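You operate a simulated robot arm through the tools that you are given. There is no shell and no other tool. Be economical: measure what you need, move in short steps, check, and stop when the job is done.

You are at the controls of a simulated robot arm. One attempt, no reset.

## Task
Stack the lot box that says "FORM 5" from the top of the dye bench on top of the lot box that says "FORM 6".
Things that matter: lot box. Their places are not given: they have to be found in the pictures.

It is judged by the outcome, as a careful person would: the job done as asked, and still so three seconds after it is handed in. It fails if anything else is knocked over, pushed out of place, dropped, spilled or broken.

## Robot
A 6-joint arm with a two-finger parallel gripper, fixed in place. Base frame: the origin is at the foot of the arm, x ahead of it, y to its left, z up; the work surface is at about z = 80. Lengths are in cm, angles in degrees, forces in N, time in s.
With the tool pointing down near the work surface it reaches from about 26 to 68 cm from the base axis. Its first joint turns from -66.0 to 66.0 degrees. Payload 2.9 kg.
Tool frame: the origin (TCP) lies between the finger pads and is the grasp point; the fingertips stand 3 cm ahead of it; z points along the fingers, y is the line along which they close. The gripper opens to 11 cm. The fingers are 2 cm wide and 1 cm thick; the gripper's body (4.8 by 11.2 cm) begins 5.5 cm behind the TCP.
Orientation is that of the tool frame in the base frame, as [roll, pitch, yaw] about the fixed x, y, z axes, in that order (R = Rz(yaw) Ry(pitch) Rx(roll)). With the fingers straight down and closing along the base's y, the tool's x points along the base's -x, its y along +y and its z along -z.

## Interface
- The arm moves only by the tool move_arm. Its argument "increments" is a list of rows, each an object (a shift or turn left out is 0, a gripper value left out holds the last) with "delta_pos": the shift along the tool's x, y, z in cm, a list of three; "rotation": the turn, a rotation vector about the tool's x, y, z in degrees, a list of three; "grip": the closure, from 0 (fully open) to 1 (shut). In form: [{"delta_pos": [tx, ty, tz], "rotation": [ax, ay, az], "grip": grip}, ...]. A call has 1 to 20 rows; each row shifts and turns the commanded pose from where the row before left it, along the tool's axes as they then stand. A row lasts 0.2 s, in which the tool goes at most 5 cm and 8.6 degrees; a call with a longer step from one row to the next is refused whole, and so is a gripper value outside its range. Where a pose cannot be reached the arm comes as near as it can. A force on the tool above 40 N (or 10 N above the force at the start of the call, whichever is more), or a blocked arm, ends the call early, and 0.2 s more pass. Each finger travels about 10.8 cm/s and halts on what it meets, pressing with about 34 N; the grip force reading is that of the motor and also rises with nothing between the fingers. The clock runs only during rows and for 0.2 s after the last one: add rows that do not move to give the fingers time. The reply holds the time, the measured pose of the TCP, the force on the tool along the base axes, the opening and the grip force, in the units named above and with some noise, and new pictures: "pictures" is both (left out), scene, wrist or none.
- Cameras (640 x 400 px; columns grow to the right, rows downward): "scene" is fixed at [7.31, 43.08, 140.22]; the picture's right is [-0.72, -0.69, 0.00], its down [-0.29, 0.30, -0.91] and it looks along [0.63, -0.66, -0.42] (base axes); focal length 340 px, centre (320, 200). "wrist" rides on the gripper at [-3.6, 0, -5.7] in the tool frame; the picture's right is [0.00, -1.00, 0.00], its down [0.97, 0.00, -0.24] and it looks along [0.24, 0.00, 0.97] (tool axes); focal length 218 px, centre (320, 200).
- probe_pixels(camera, pixels): for up to 12 pixels [column, row] of the newest picture of that camera ("zoom" is the newest enlarged one), the place [x, y, z] in the base frame of the surface seen there, good to about 0.2 cm, but the place of the scene camera against the robot may be out by one fixed shift of up to 1.2 cm in any direction. It takes no simulated time.
- inspect(camera, box): a new picture of the part [left, top, right, bottom] of that camera's present view, enlarged. It takes no simulated time.
- sign_off(): hands the job in; it is judged then, once.

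Work in short steps. Measure before you move; look again where a grasp or a placing could have gone wrong, and mend it. You have 60 turns and 120 pictures in all, those below and enlarged ones among them. Open the gripper and draw the arm clear of the work before you hand the job in, unless the task says otherwise; then end with one line.

The tools are called after "Call:" as a command line: name --argument value ..., lists and objects as JSON in quotes. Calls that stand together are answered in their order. move_arm: Moves the arm, as the interface text tells. Its arguments: {"type":"object","properties":{"increments":{"type":"array"},"pictures":{"type":"string","enum":["both","scene","wrist","none"]}},"required":["increments"]} The other tools are called the same way: probe_pixels (camera, pixels) gives the place of the surface under pixels of a picture; inspect (camera, box) takes an enlarged picture of a part of a camera's view; sign_off () hands the job in.

At the start:

```text
time: 0.0
ee_pos: [42.83, -2.41, 114.66]
tool_rot: [-180.0, 0.0, 179.9]
force: [-0.2, -1.3, 0.0]
opening: 11.02
grasp_force: 0.1
```

scene: 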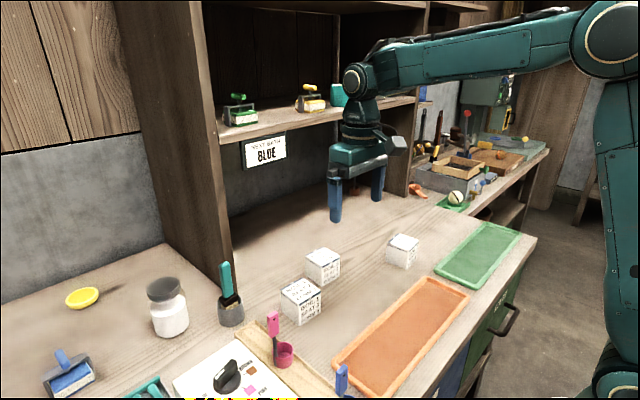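
wrist: 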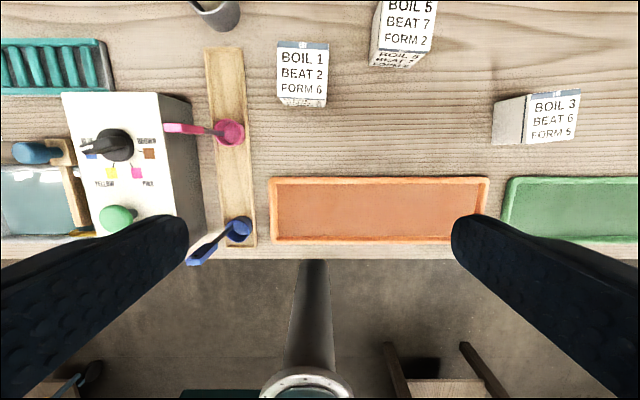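

The wrist picture shows FORM 6 at about (302,75), FORM 2 at (405,30) and FORM 5 at (550,118). I'll enlarge the view to confirm the labels and probe the tops.

Call:
inspect --camera "wrist" --box '[260, 0, 600, 212]'

Call:
probe_pixels --camera "wrist" --pixels '[[281, 52], [325, 52], [281, 92], [325, 94], [533, 97], [577, 93], [529, 140], [573, 140], [510, 120], [470, 100], [303, 102], [553, 118]]'

Call:
inspect --camera "scene" --box '[260, 210, 460, 335]'

```text
1.88 times, centred on (430, 106) of wrist
```

zoom: 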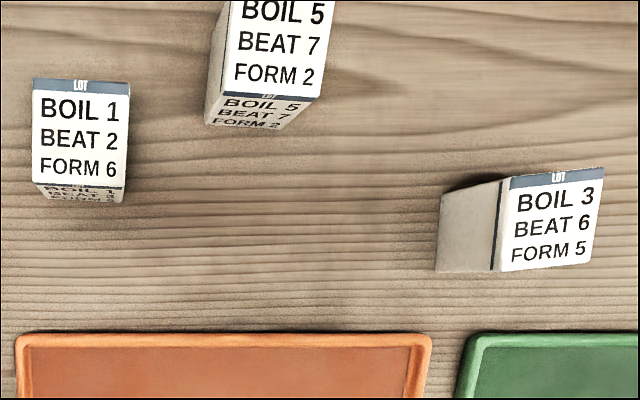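

```text
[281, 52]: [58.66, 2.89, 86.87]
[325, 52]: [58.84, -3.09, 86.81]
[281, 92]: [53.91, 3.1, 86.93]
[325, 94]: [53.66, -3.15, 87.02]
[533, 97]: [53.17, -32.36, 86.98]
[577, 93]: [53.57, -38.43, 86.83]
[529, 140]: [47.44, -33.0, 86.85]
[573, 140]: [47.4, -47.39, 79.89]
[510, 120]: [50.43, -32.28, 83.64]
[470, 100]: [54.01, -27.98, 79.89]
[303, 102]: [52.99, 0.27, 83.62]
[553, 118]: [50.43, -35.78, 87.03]
```

```text
3.20 times, centred on (360, 272) of scene
```

zoom: 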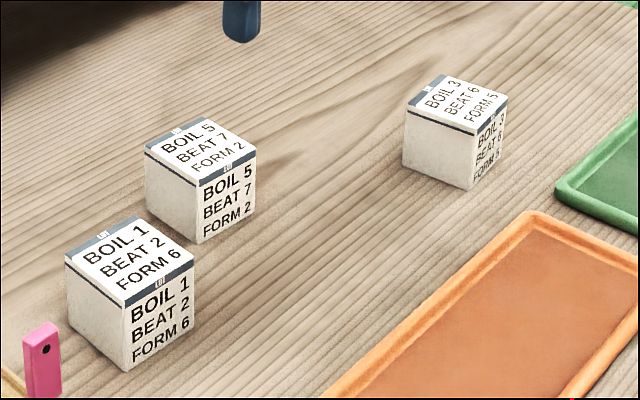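

The labels are confirmed: FORM 5 has its top centre near (50.4,-35.7) at z≈87, and FORM 6 is near (56,0). Before moving I check how close the shelf edge and posts are.

Call:
probe_pixels --camera "scene" --pixels '[[228, 135], [300, 118], [395, 103], [402, 180], [228, 230], [440, 20], [417, 186], [455, 200], [404, 240], [460, 165], [323, 255], [302, 290]]'

```text
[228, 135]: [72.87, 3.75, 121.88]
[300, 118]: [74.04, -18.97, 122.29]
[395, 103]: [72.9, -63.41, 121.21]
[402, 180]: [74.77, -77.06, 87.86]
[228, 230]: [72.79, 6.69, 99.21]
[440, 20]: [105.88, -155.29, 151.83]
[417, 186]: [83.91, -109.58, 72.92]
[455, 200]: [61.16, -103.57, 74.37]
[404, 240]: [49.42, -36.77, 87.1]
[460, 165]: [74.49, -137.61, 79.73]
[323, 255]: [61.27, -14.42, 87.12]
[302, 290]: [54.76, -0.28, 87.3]
```

The shelf front is at x≈73, so there is room. I move above FORM 5, keeping high, to look straight down on it.

Call:
move_arm --increments '[{"delta_pos": [-0.95, -4.15, 1]}, {"delta_pos": [-0.95, -4.15, 1]}, {"delta_pos": [-0.95, -4.15, 1]}, {"delta_pos": [-0.95, -4.15, 1]}, {"delta_pos": [-0.95, -4.15, 1]}, {"delta_pos": [-0.95, -4.15, 1]}, {"delta_pos": [-0.95, -4.15, 1]}, {"delta_pos": [-0.95, -4.15, 1]}, {"delta_pos": [0, 0, 0]}]' --pictures "wrist"

```text
time: 2.0
ee_pos: [50.11, -35.84, 106.76]
tool_rot: [180.0, 0.0, -180.0]
force: [0.4, -0.2, 0.3]
opening: 11.01
grasp_force: 0.0
```

wrist: 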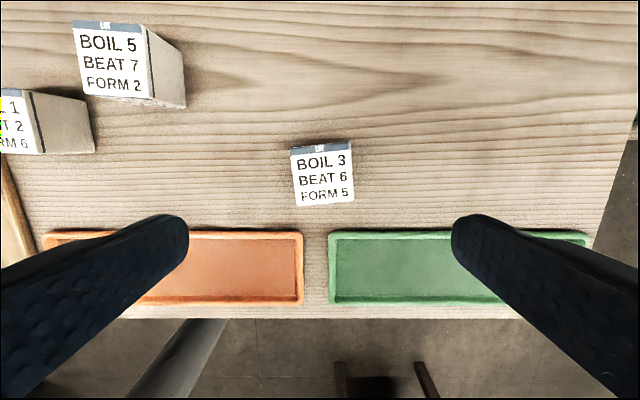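

I enlarge the box around (322,173) and probe its top corners for centre and yaw.

Call:
inspect --camera "wrist" --box '[270, 130, 374, 218]'

Call:
probe_pixels --camera "wrist" --pixels '[[293, 149], [350, 142], [352, 199], [298, 204], [322, 173], [80, 95], [145, 30], [30, 152], [180, 105], [35, 95]]'

```text
4.55 times, centred on (322, 174) of wrist
```

zoom: 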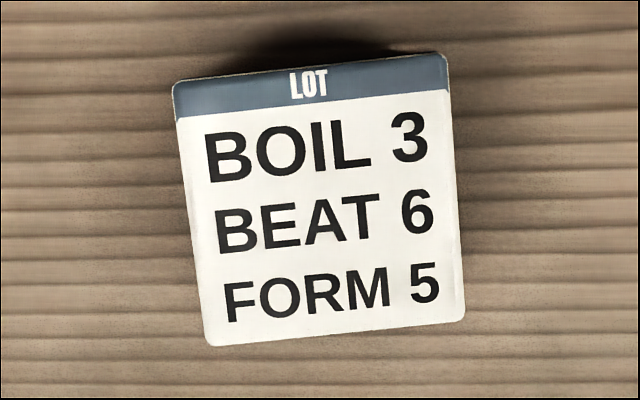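

```text
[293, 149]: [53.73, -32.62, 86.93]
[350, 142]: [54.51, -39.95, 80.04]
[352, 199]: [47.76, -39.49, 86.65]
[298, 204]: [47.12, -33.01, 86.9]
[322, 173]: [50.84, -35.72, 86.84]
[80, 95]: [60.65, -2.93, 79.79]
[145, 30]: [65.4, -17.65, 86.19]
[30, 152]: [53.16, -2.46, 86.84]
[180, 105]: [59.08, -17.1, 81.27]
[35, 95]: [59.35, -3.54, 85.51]
```

The box is turned about +6° about the vertical, judging by its edges in the zoom. I probe just inside the corners in the zoom.

Call:
probe_pixels --camera "zoom" --pixels '[[182, 90], [440, 62], [456, 312], [212, 338], [320, 72], [335, 328], [192, 215], [450, 185]]'

```text
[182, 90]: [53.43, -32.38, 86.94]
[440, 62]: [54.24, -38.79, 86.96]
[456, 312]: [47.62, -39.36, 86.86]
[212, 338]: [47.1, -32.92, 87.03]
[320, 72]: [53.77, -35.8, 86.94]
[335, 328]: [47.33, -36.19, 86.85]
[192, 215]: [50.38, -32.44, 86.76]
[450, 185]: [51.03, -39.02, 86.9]
```

Centre is (50.6,-35.85), yaw about +5.4°, width about 6.9. I align the tool and go partway down (fingertips stay above the box) to check.

Call:
move_arm --increments '[{"delta_pos": [-0.4, 0, 0], "rotation": [0, 0, -5.4]}, {"delta_pos": [0, 0, 4]}, {"delta_pos": [0, 0, 4]}, {"delta_pos": [0, 0, 3]}, {"delta_pos": [0, 0, 0]}]' --pictures "wrist"

```text
time: 3.2
ee_pos: [50.76, -35.6, 95.44]
tool_rot: [180.0, 0.0, -174.6]
force: [-0.1, -0.5, -0.3]
opening: 11.0
grasp_force: 0.1
```

wrist: 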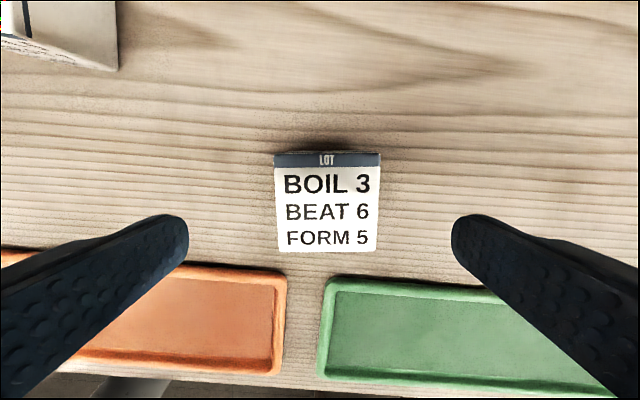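

The box is squared in view, about 7 px right of centre (~0.4 cm). I shift and descend to z≈84.5 with the gripper open.

Call:
move_arm --increments '[{"delta_pos": [0, -0.4, 3]}, {"delta_pos": [0, 0, 3]}, {"delta_pos": [0, 0, 3]}, {"delta_pos": [0, 0, 1.9]}, {"delta_pos": [0, 0, 0]}]' --pictures "both"

```text
time: 4.4
ee_pos: [51.06, -35.79, 84.73]
tool_rot: [179.9, 0.0, -174.6]
force: [0.5, -0.6, 0.4]
opening: 10.97
grasp_force: 0.0
```

scene: 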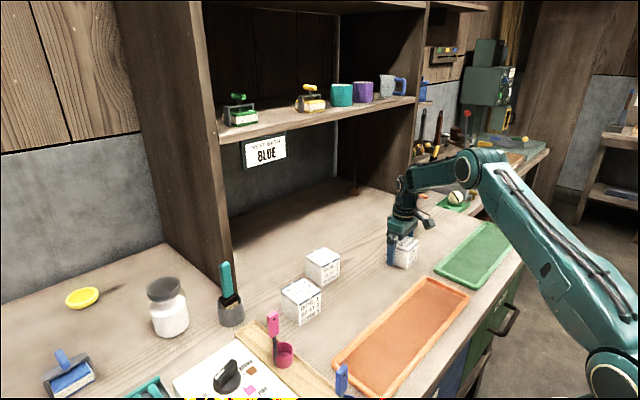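
wrist: 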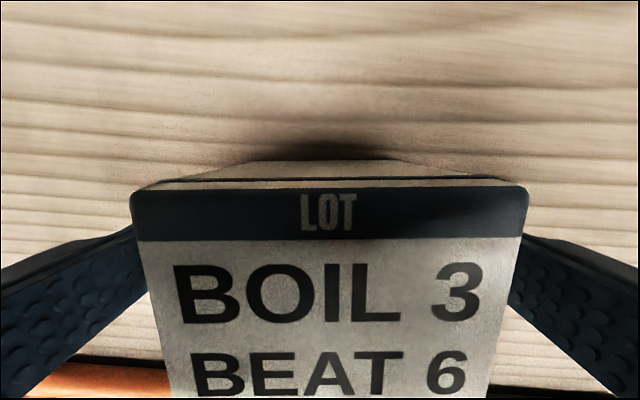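

The box sits between the fingers. I close on it.

Call:
move_arm --increments '[{"grip": 0.7}, {}, {}, {}]' --pictures "none"

```text
time: 5.4
ee_pos: [51.04, -35.68, 84.8]
tool_rot: [-180.0, 0.0, -174.6]
force: [0.0, -0.6, -0.8]
opening: 6.96
grasp_force: 34.2
```

Gripped at an opening of 6.96. I lift 16 cm to see the target.

Call:
move_arm --increments '[{"delta_pos": [0, 0, -2]}, {"delta_pos": [0, 0, -3.5]}, {"delta_pos": [0, 0, -3.5]}, {"delta_pos": [0, 0, -3.5]}, {"delta_pos": [0, 0, -3.5]}, {}]' --pictures "both"

```text
time: 6.8
ee_pos: [50.69, -36.06, 100.96]
tool_rot: [180.0, 0.0, -174.7]
force: [-0.1, -0.5, -1.4]
opening: 6.99
grasp_force: 34.1
```

scene: 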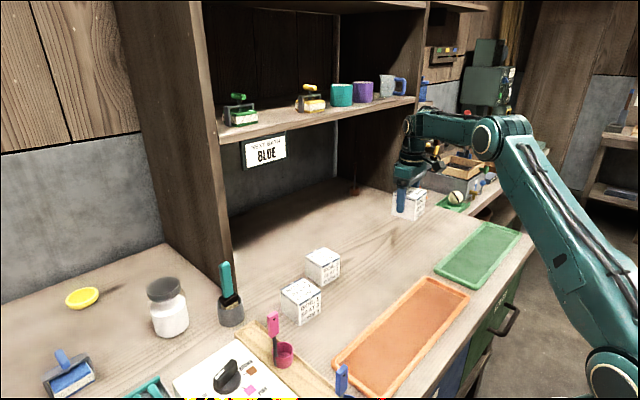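
wrist: 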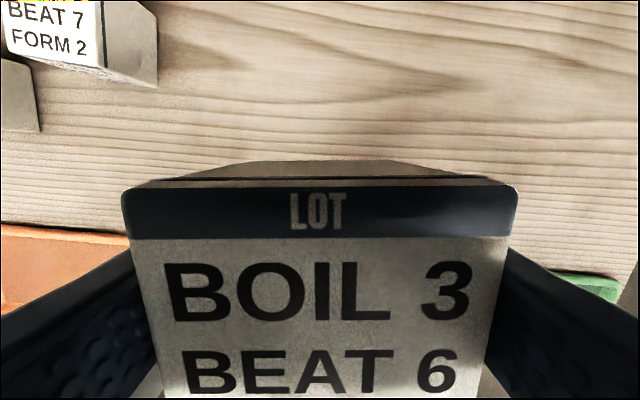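

FORM 5 is held and level. I turn back to yaw 0 and carry it to about (48,0,101), from where the wrist camera should see FORM 6 above the held box.

Call:
move_arm --increments '[{"rotation": [0, 0, 5.4]}, {"delta_pos": [0.3, 3, 0]}, {"delta_pos": [0.3, 4, 0]}, {"delta_pos": [0.3, 4, 0]}, {"delta_pos": [0.3, 4, 0]}, {"delta_pos": [0.3, 4, 0]}, {"delta_pos": [0.3, 4, 0]}, {"delta_pos": [0.3, 4, 0]}, {"delta_pos": [0.3, 4, 0]}, {"delta_pos": [0.3, 4, 0]}, {"delta_pos": [0, 1, 0]}, {}]' --pictures "both"

```text
time: 9.4
ee_pos: [47.98, -0.2, 100.8]
tool_rot: [179.9, 0.0, 180.0]
force: [0.3, 0.9, -1.8]
opening: 7.0
grasp_force: 34.4
```

scene: 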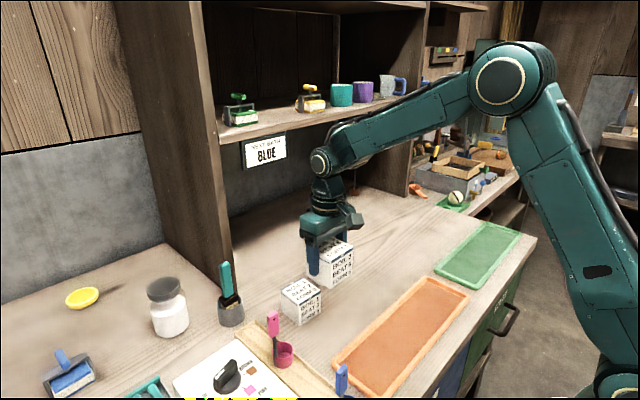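
wrist: 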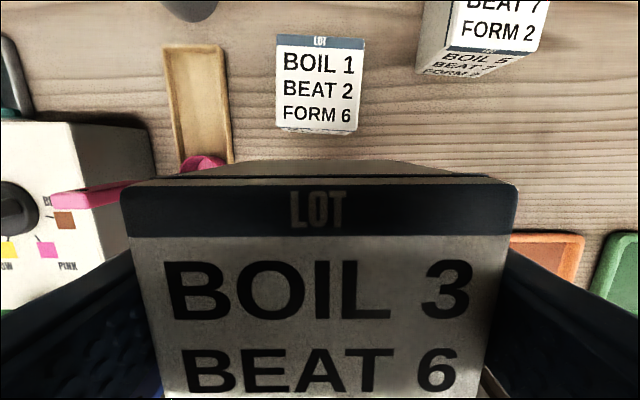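

FORM 6's top shows at about (319,80). I enlarge it to get the corners and yaw.

Call:
inspect --camera "wrist" --box '[250, 20, 390, 150]'

Call:
inspect --camera "wrist" --box '[248, 26, 392, 116]'

```text
3.08 times, centred on (320, 85) of wrist
```

zoom: 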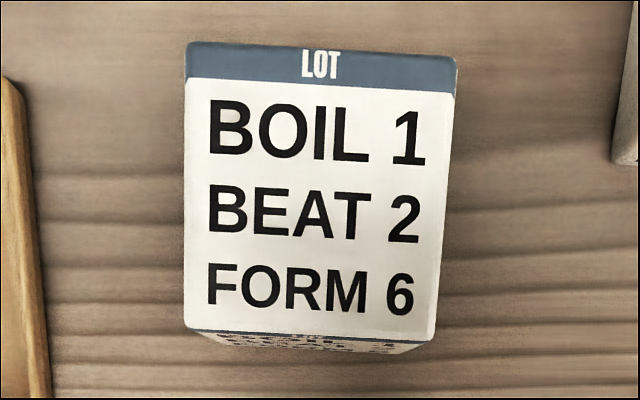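

```text
4.44 times, centred on (320, 71) of wrist
```

zoom: 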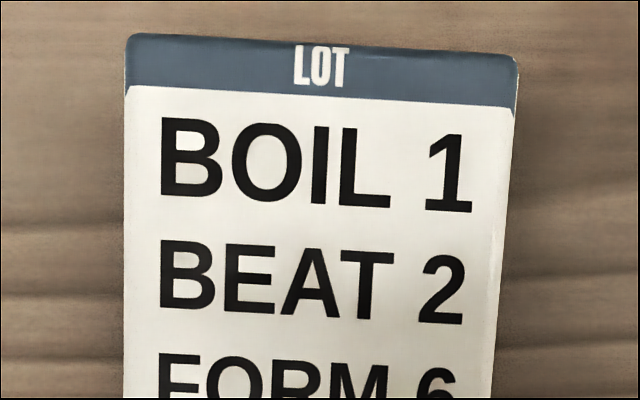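

FORM 6 is turned by about -3°. I probe its top just inside the corners, and the held box's top for its offset from the tool.

Call:
probe_pixels --camera "wrist" --pixels '[[278, 35], [362, 40], [278, 125], [355, 129], [320, 37], [317, 127], [278, 80], [358, 85], [125, 200], [514, 200], [130, 188], [505, 188]]'

Call:
probe_pixels --camera "scene" --pixels '[[302, 285], [340, 262], [354, 236], [286, 293], [303, 277], [319, 288], [300, 303]]'

```text
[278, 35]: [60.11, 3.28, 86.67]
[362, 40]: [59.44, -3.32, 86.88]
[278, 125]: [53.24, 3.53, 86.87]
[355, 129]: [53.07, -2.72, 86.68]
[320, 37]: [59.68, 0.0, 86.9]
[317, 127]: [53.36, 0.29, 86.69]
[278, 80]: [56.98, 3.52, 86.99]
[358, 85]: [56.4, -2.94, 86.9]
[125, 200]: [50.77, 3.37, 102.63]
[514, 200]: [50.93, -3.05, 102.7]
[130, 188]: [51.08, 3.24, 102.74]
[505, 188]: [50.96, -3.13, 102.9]
```

```text
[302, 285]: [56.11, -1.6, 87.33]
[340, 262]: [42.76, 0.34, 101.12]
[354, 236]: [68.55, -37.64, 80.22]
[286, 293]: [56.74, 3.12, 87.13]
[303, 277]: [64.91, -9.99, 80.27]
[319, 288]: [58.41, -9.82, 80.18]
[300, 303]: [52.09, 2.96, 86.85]
```

Target centre is (56.4,0.2) and the held box's centre is (47.75,0.05). I move +8.65 in x and +0.15 in y, turn -3°, then lower 6 cm, leaving about 3 cm of gap.

Call:
move_arm --increments '[{"delta_pos": [-3, 0.15, 0]}, {"delta_pos": [-3, 0, 0]}, {"delta_pos": [-2.65, 0, 0]}, {"rotation": [0, 0, 3]}, {"delta_pos": [0, 0, 3]}, {"delta_pos": [0, 0, 3]}, {}]' --pictures "both"

Call:
inspect --camera "scene" --box '[230, 190, 390, 340]'

```text
time: 11.0
ee_pos: [56.94, 0.08, 94.68]
tool_rot: [-180.0, 0.1, 177.0]
force: [0.6, -1.2, -1.9]
opening: 6.98
grasp_force: 34.3
```

scene: 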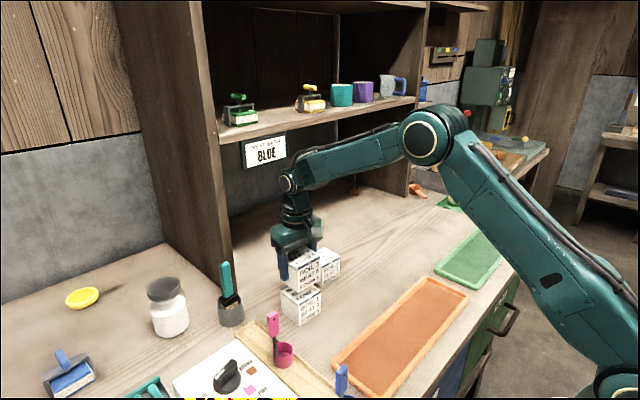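
wrist: 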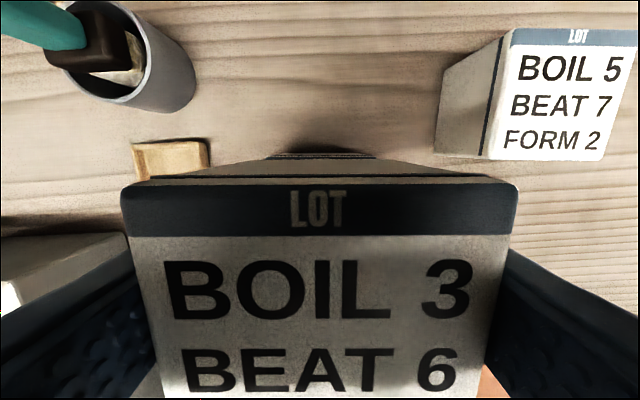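

```text
2.67 times, centred on (310, 265) of scene
```

zoom: 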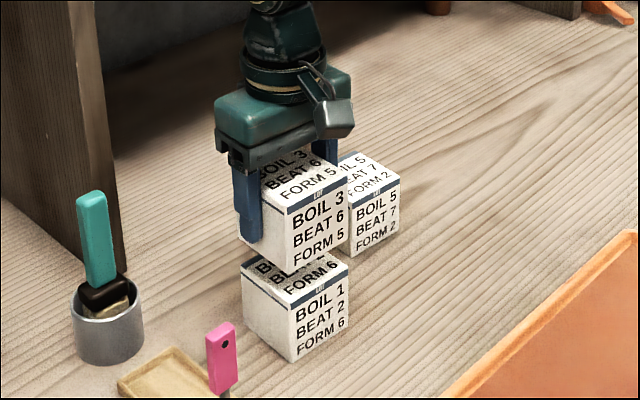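

Held box is aligned over FORM 6: the near vertical edges line up at zoom columns ~288 and ~290. I lower 2.4 cm and look.

Call:
move_arm --increments '[{"delta_pos": [0, 0, 1]}, {"delta_pos": [0, 0, 1]}, {"delta_pos": [0, 0, 0.4]}, {}]' --pictures "none"

Call:
inspect --camera "scene" --box '[260, 230, 350, 335]'

```text
time: 12.0
ee_pos: [56.78, -0.02, 92.2]
tool_rot: [-180.0, 0.0, 177.1]
force: [0.2, 0.7, -1.2]
opening: 6.98
grasp_force: 34.1
```

```text
3.81 times, centred on (305, 282) of scene
```

zoom: 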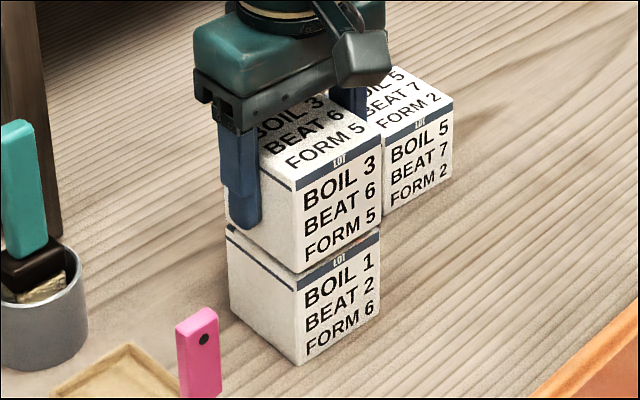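

A small gap of roughly 0.4 cm is left and the alignment is good. I lower in 0.15 cm steps and watch the vertical force.

Call:
move_arm --increments '[{"delta_pos": [0, 0, 0.15]}, {"delta_pos": [0, 0, 0.1]}, {}]' --pictures "none"

Call:
inspect --camera "scene" --box '[270, 265, 334, 305]'

```text
time: 12.8
ee_pos: [56.79, 0.02, 91.97]
tool_rot: [180.0, 0.0, 177.0]
force: [0.0, -0.6, -1.6]
opening: 6.96
grasp_force: 33.7
```

```text
10.00 times, centred on (302, 285) of scene
```

zoom: 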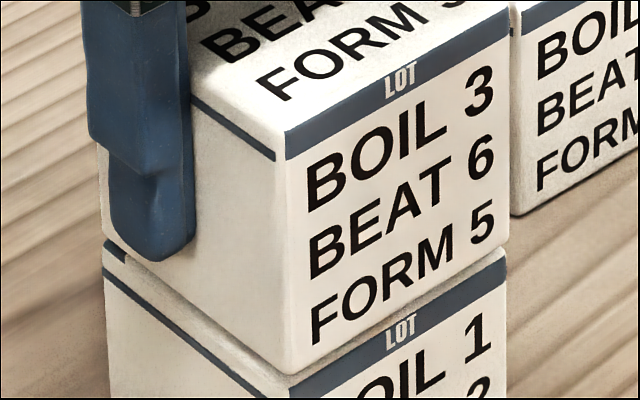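

Not in contact yet (force unchanged), so I keep going down in small steps.

Call:
move_arm --increments '[{"delta_pos": [0, 0, 0.1]}, {"delta_pos": [0, 0, 0.1]}, {}]' --pictures "none"

```text
time: 13.6
ee_pos: [56.79, 0.1, 91.75]
tool_rot: [-180.0, 0.1, 177.0]
force: [0.8, -1.7, 2.1]
opening: 6.97
grasp_force: 33.8
```

The vertical force went from -1.5 to +2.1, which suggests contact. I hold still and confirm.

Call:
move_arm --increments '[{"delta_pos": [0, 0, 0.05]}, {}]' --pictures "none"

Call:
inspect --camera "scene" --box '[270, 265, 334, 305]'

```text
time: 14.2
ee_pos: [56.67, 0.05, 91.76]
tool_rot: [-180.0, -0.1, 177.0]
force: [-4.5, -0.9, 9.4]
opening: 6.99
grasp_force: 34.2
```

```text
10.00 times, centred on (302, 285) of scene
```

zoom: 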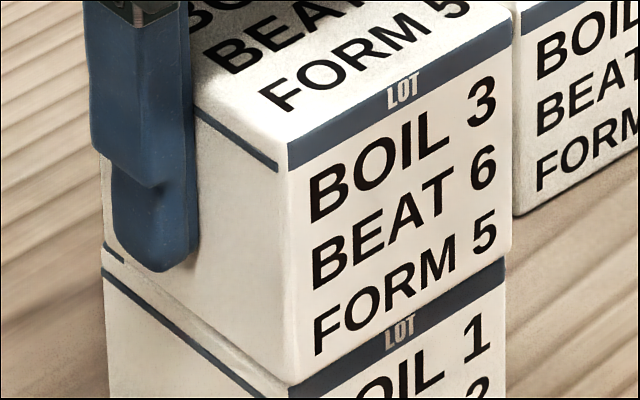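

Contact is firm and the box sits flush. I back off 0.05 cm and open gradually to about 9.5 cm.

Call:
move_arm --increments '[{"delta_pos": [0, 0, -0.05]}, {"grip": 0.35}, {"grip": 0.3}, {"grip": 0.22}, {"grip": 0.14}, {}, {}]' --pictures "both"

```text
time: 15.8
ee_pos: [56.78, -0.0, 91.73]
tool_rot: [180.0, 0.0, 177.1]
force: [-0.3, -0.5, -0.1]
opening: 9.45
grasp_force: 0.1
```

scene: 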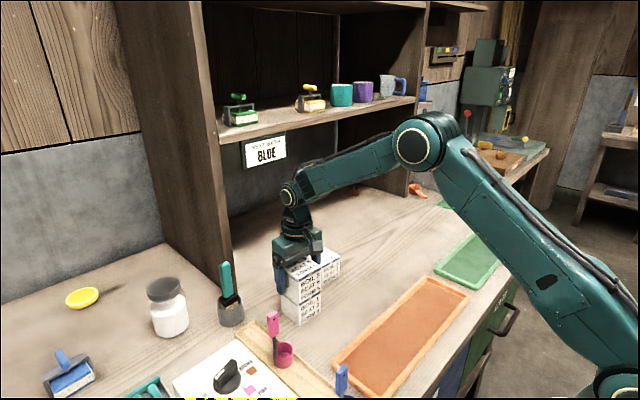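
wrist: 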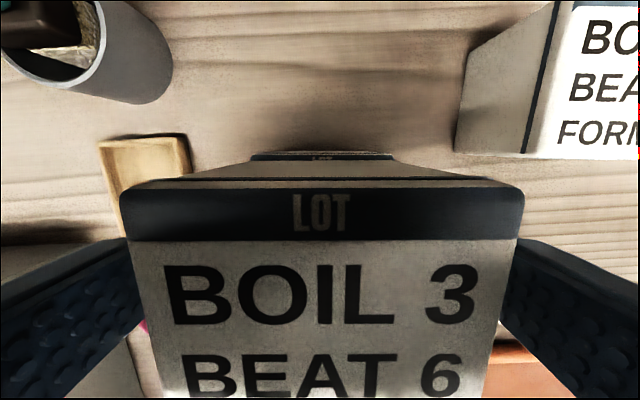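

Released, with both fingers clear of the box. I go straight up, then back toward the base.

Call:
move_arm --increments '[{"delta_pos": [0, 0, -1]}, {"delta_pos": [0, 0, -2]}, {"delta_pos": [0, 0, -3]}, {"delta_pos": [0, 0, -4]}, {"delta_pos": [0, 0, -4]}, {"delta_pos": [0, 0, -4]}, {"delta_pos": [4, 0, -2]}, {"delta_pos": [4, 0, -2]}, {"delta_pos": [4, 0, 0]}, {}, {}]' --pictures "both"

Call:
inspect --camera "scene" --box '[230, 190, 390, 340]'

```text
time: 18.2
ee_pos: [44.88, 0.85, 113.82]
tool_rot: [180.0, 0.0, 177.0]
force: [-0.5, 0.3, -0.6]
opening: 9.48
grasp_force: 0.1
```

scene: 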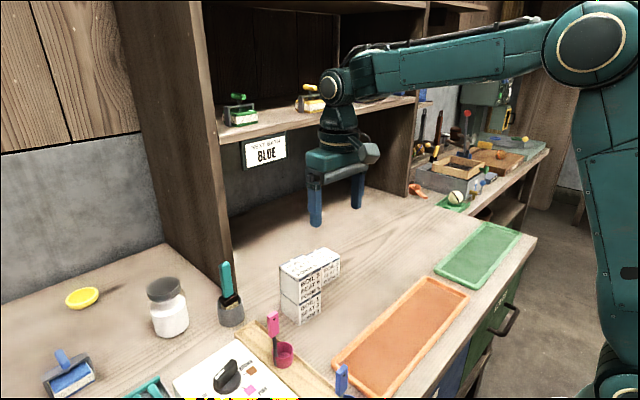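
wrist: 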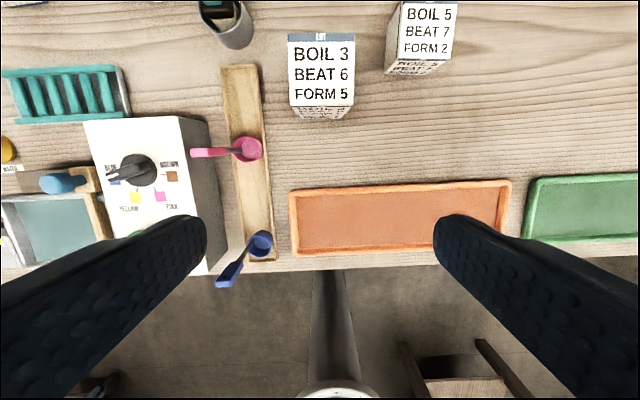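

```text
2.67 times, centred on (310, 265) of scene
```

zoom: 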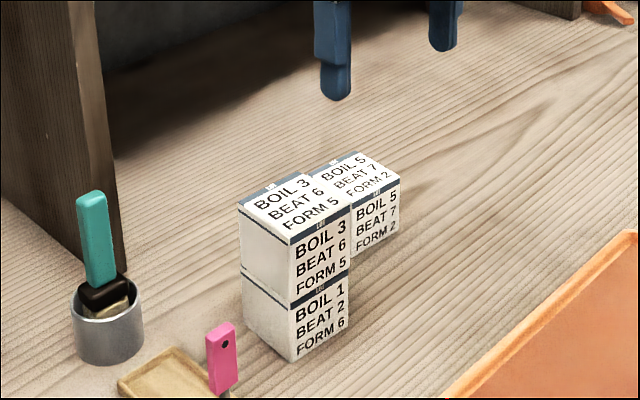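

FORM 5 stands squarely on FORM 6, everything else is where it was, and the arm is clear with the gripper open. I hand the job in.

Call:
sign_off

```text
The job is handed in.
```

The FORM 5 lot box is stacked squarely on top of the FORM 6 lot box, nothing else was disturbed, and the job is handed in.
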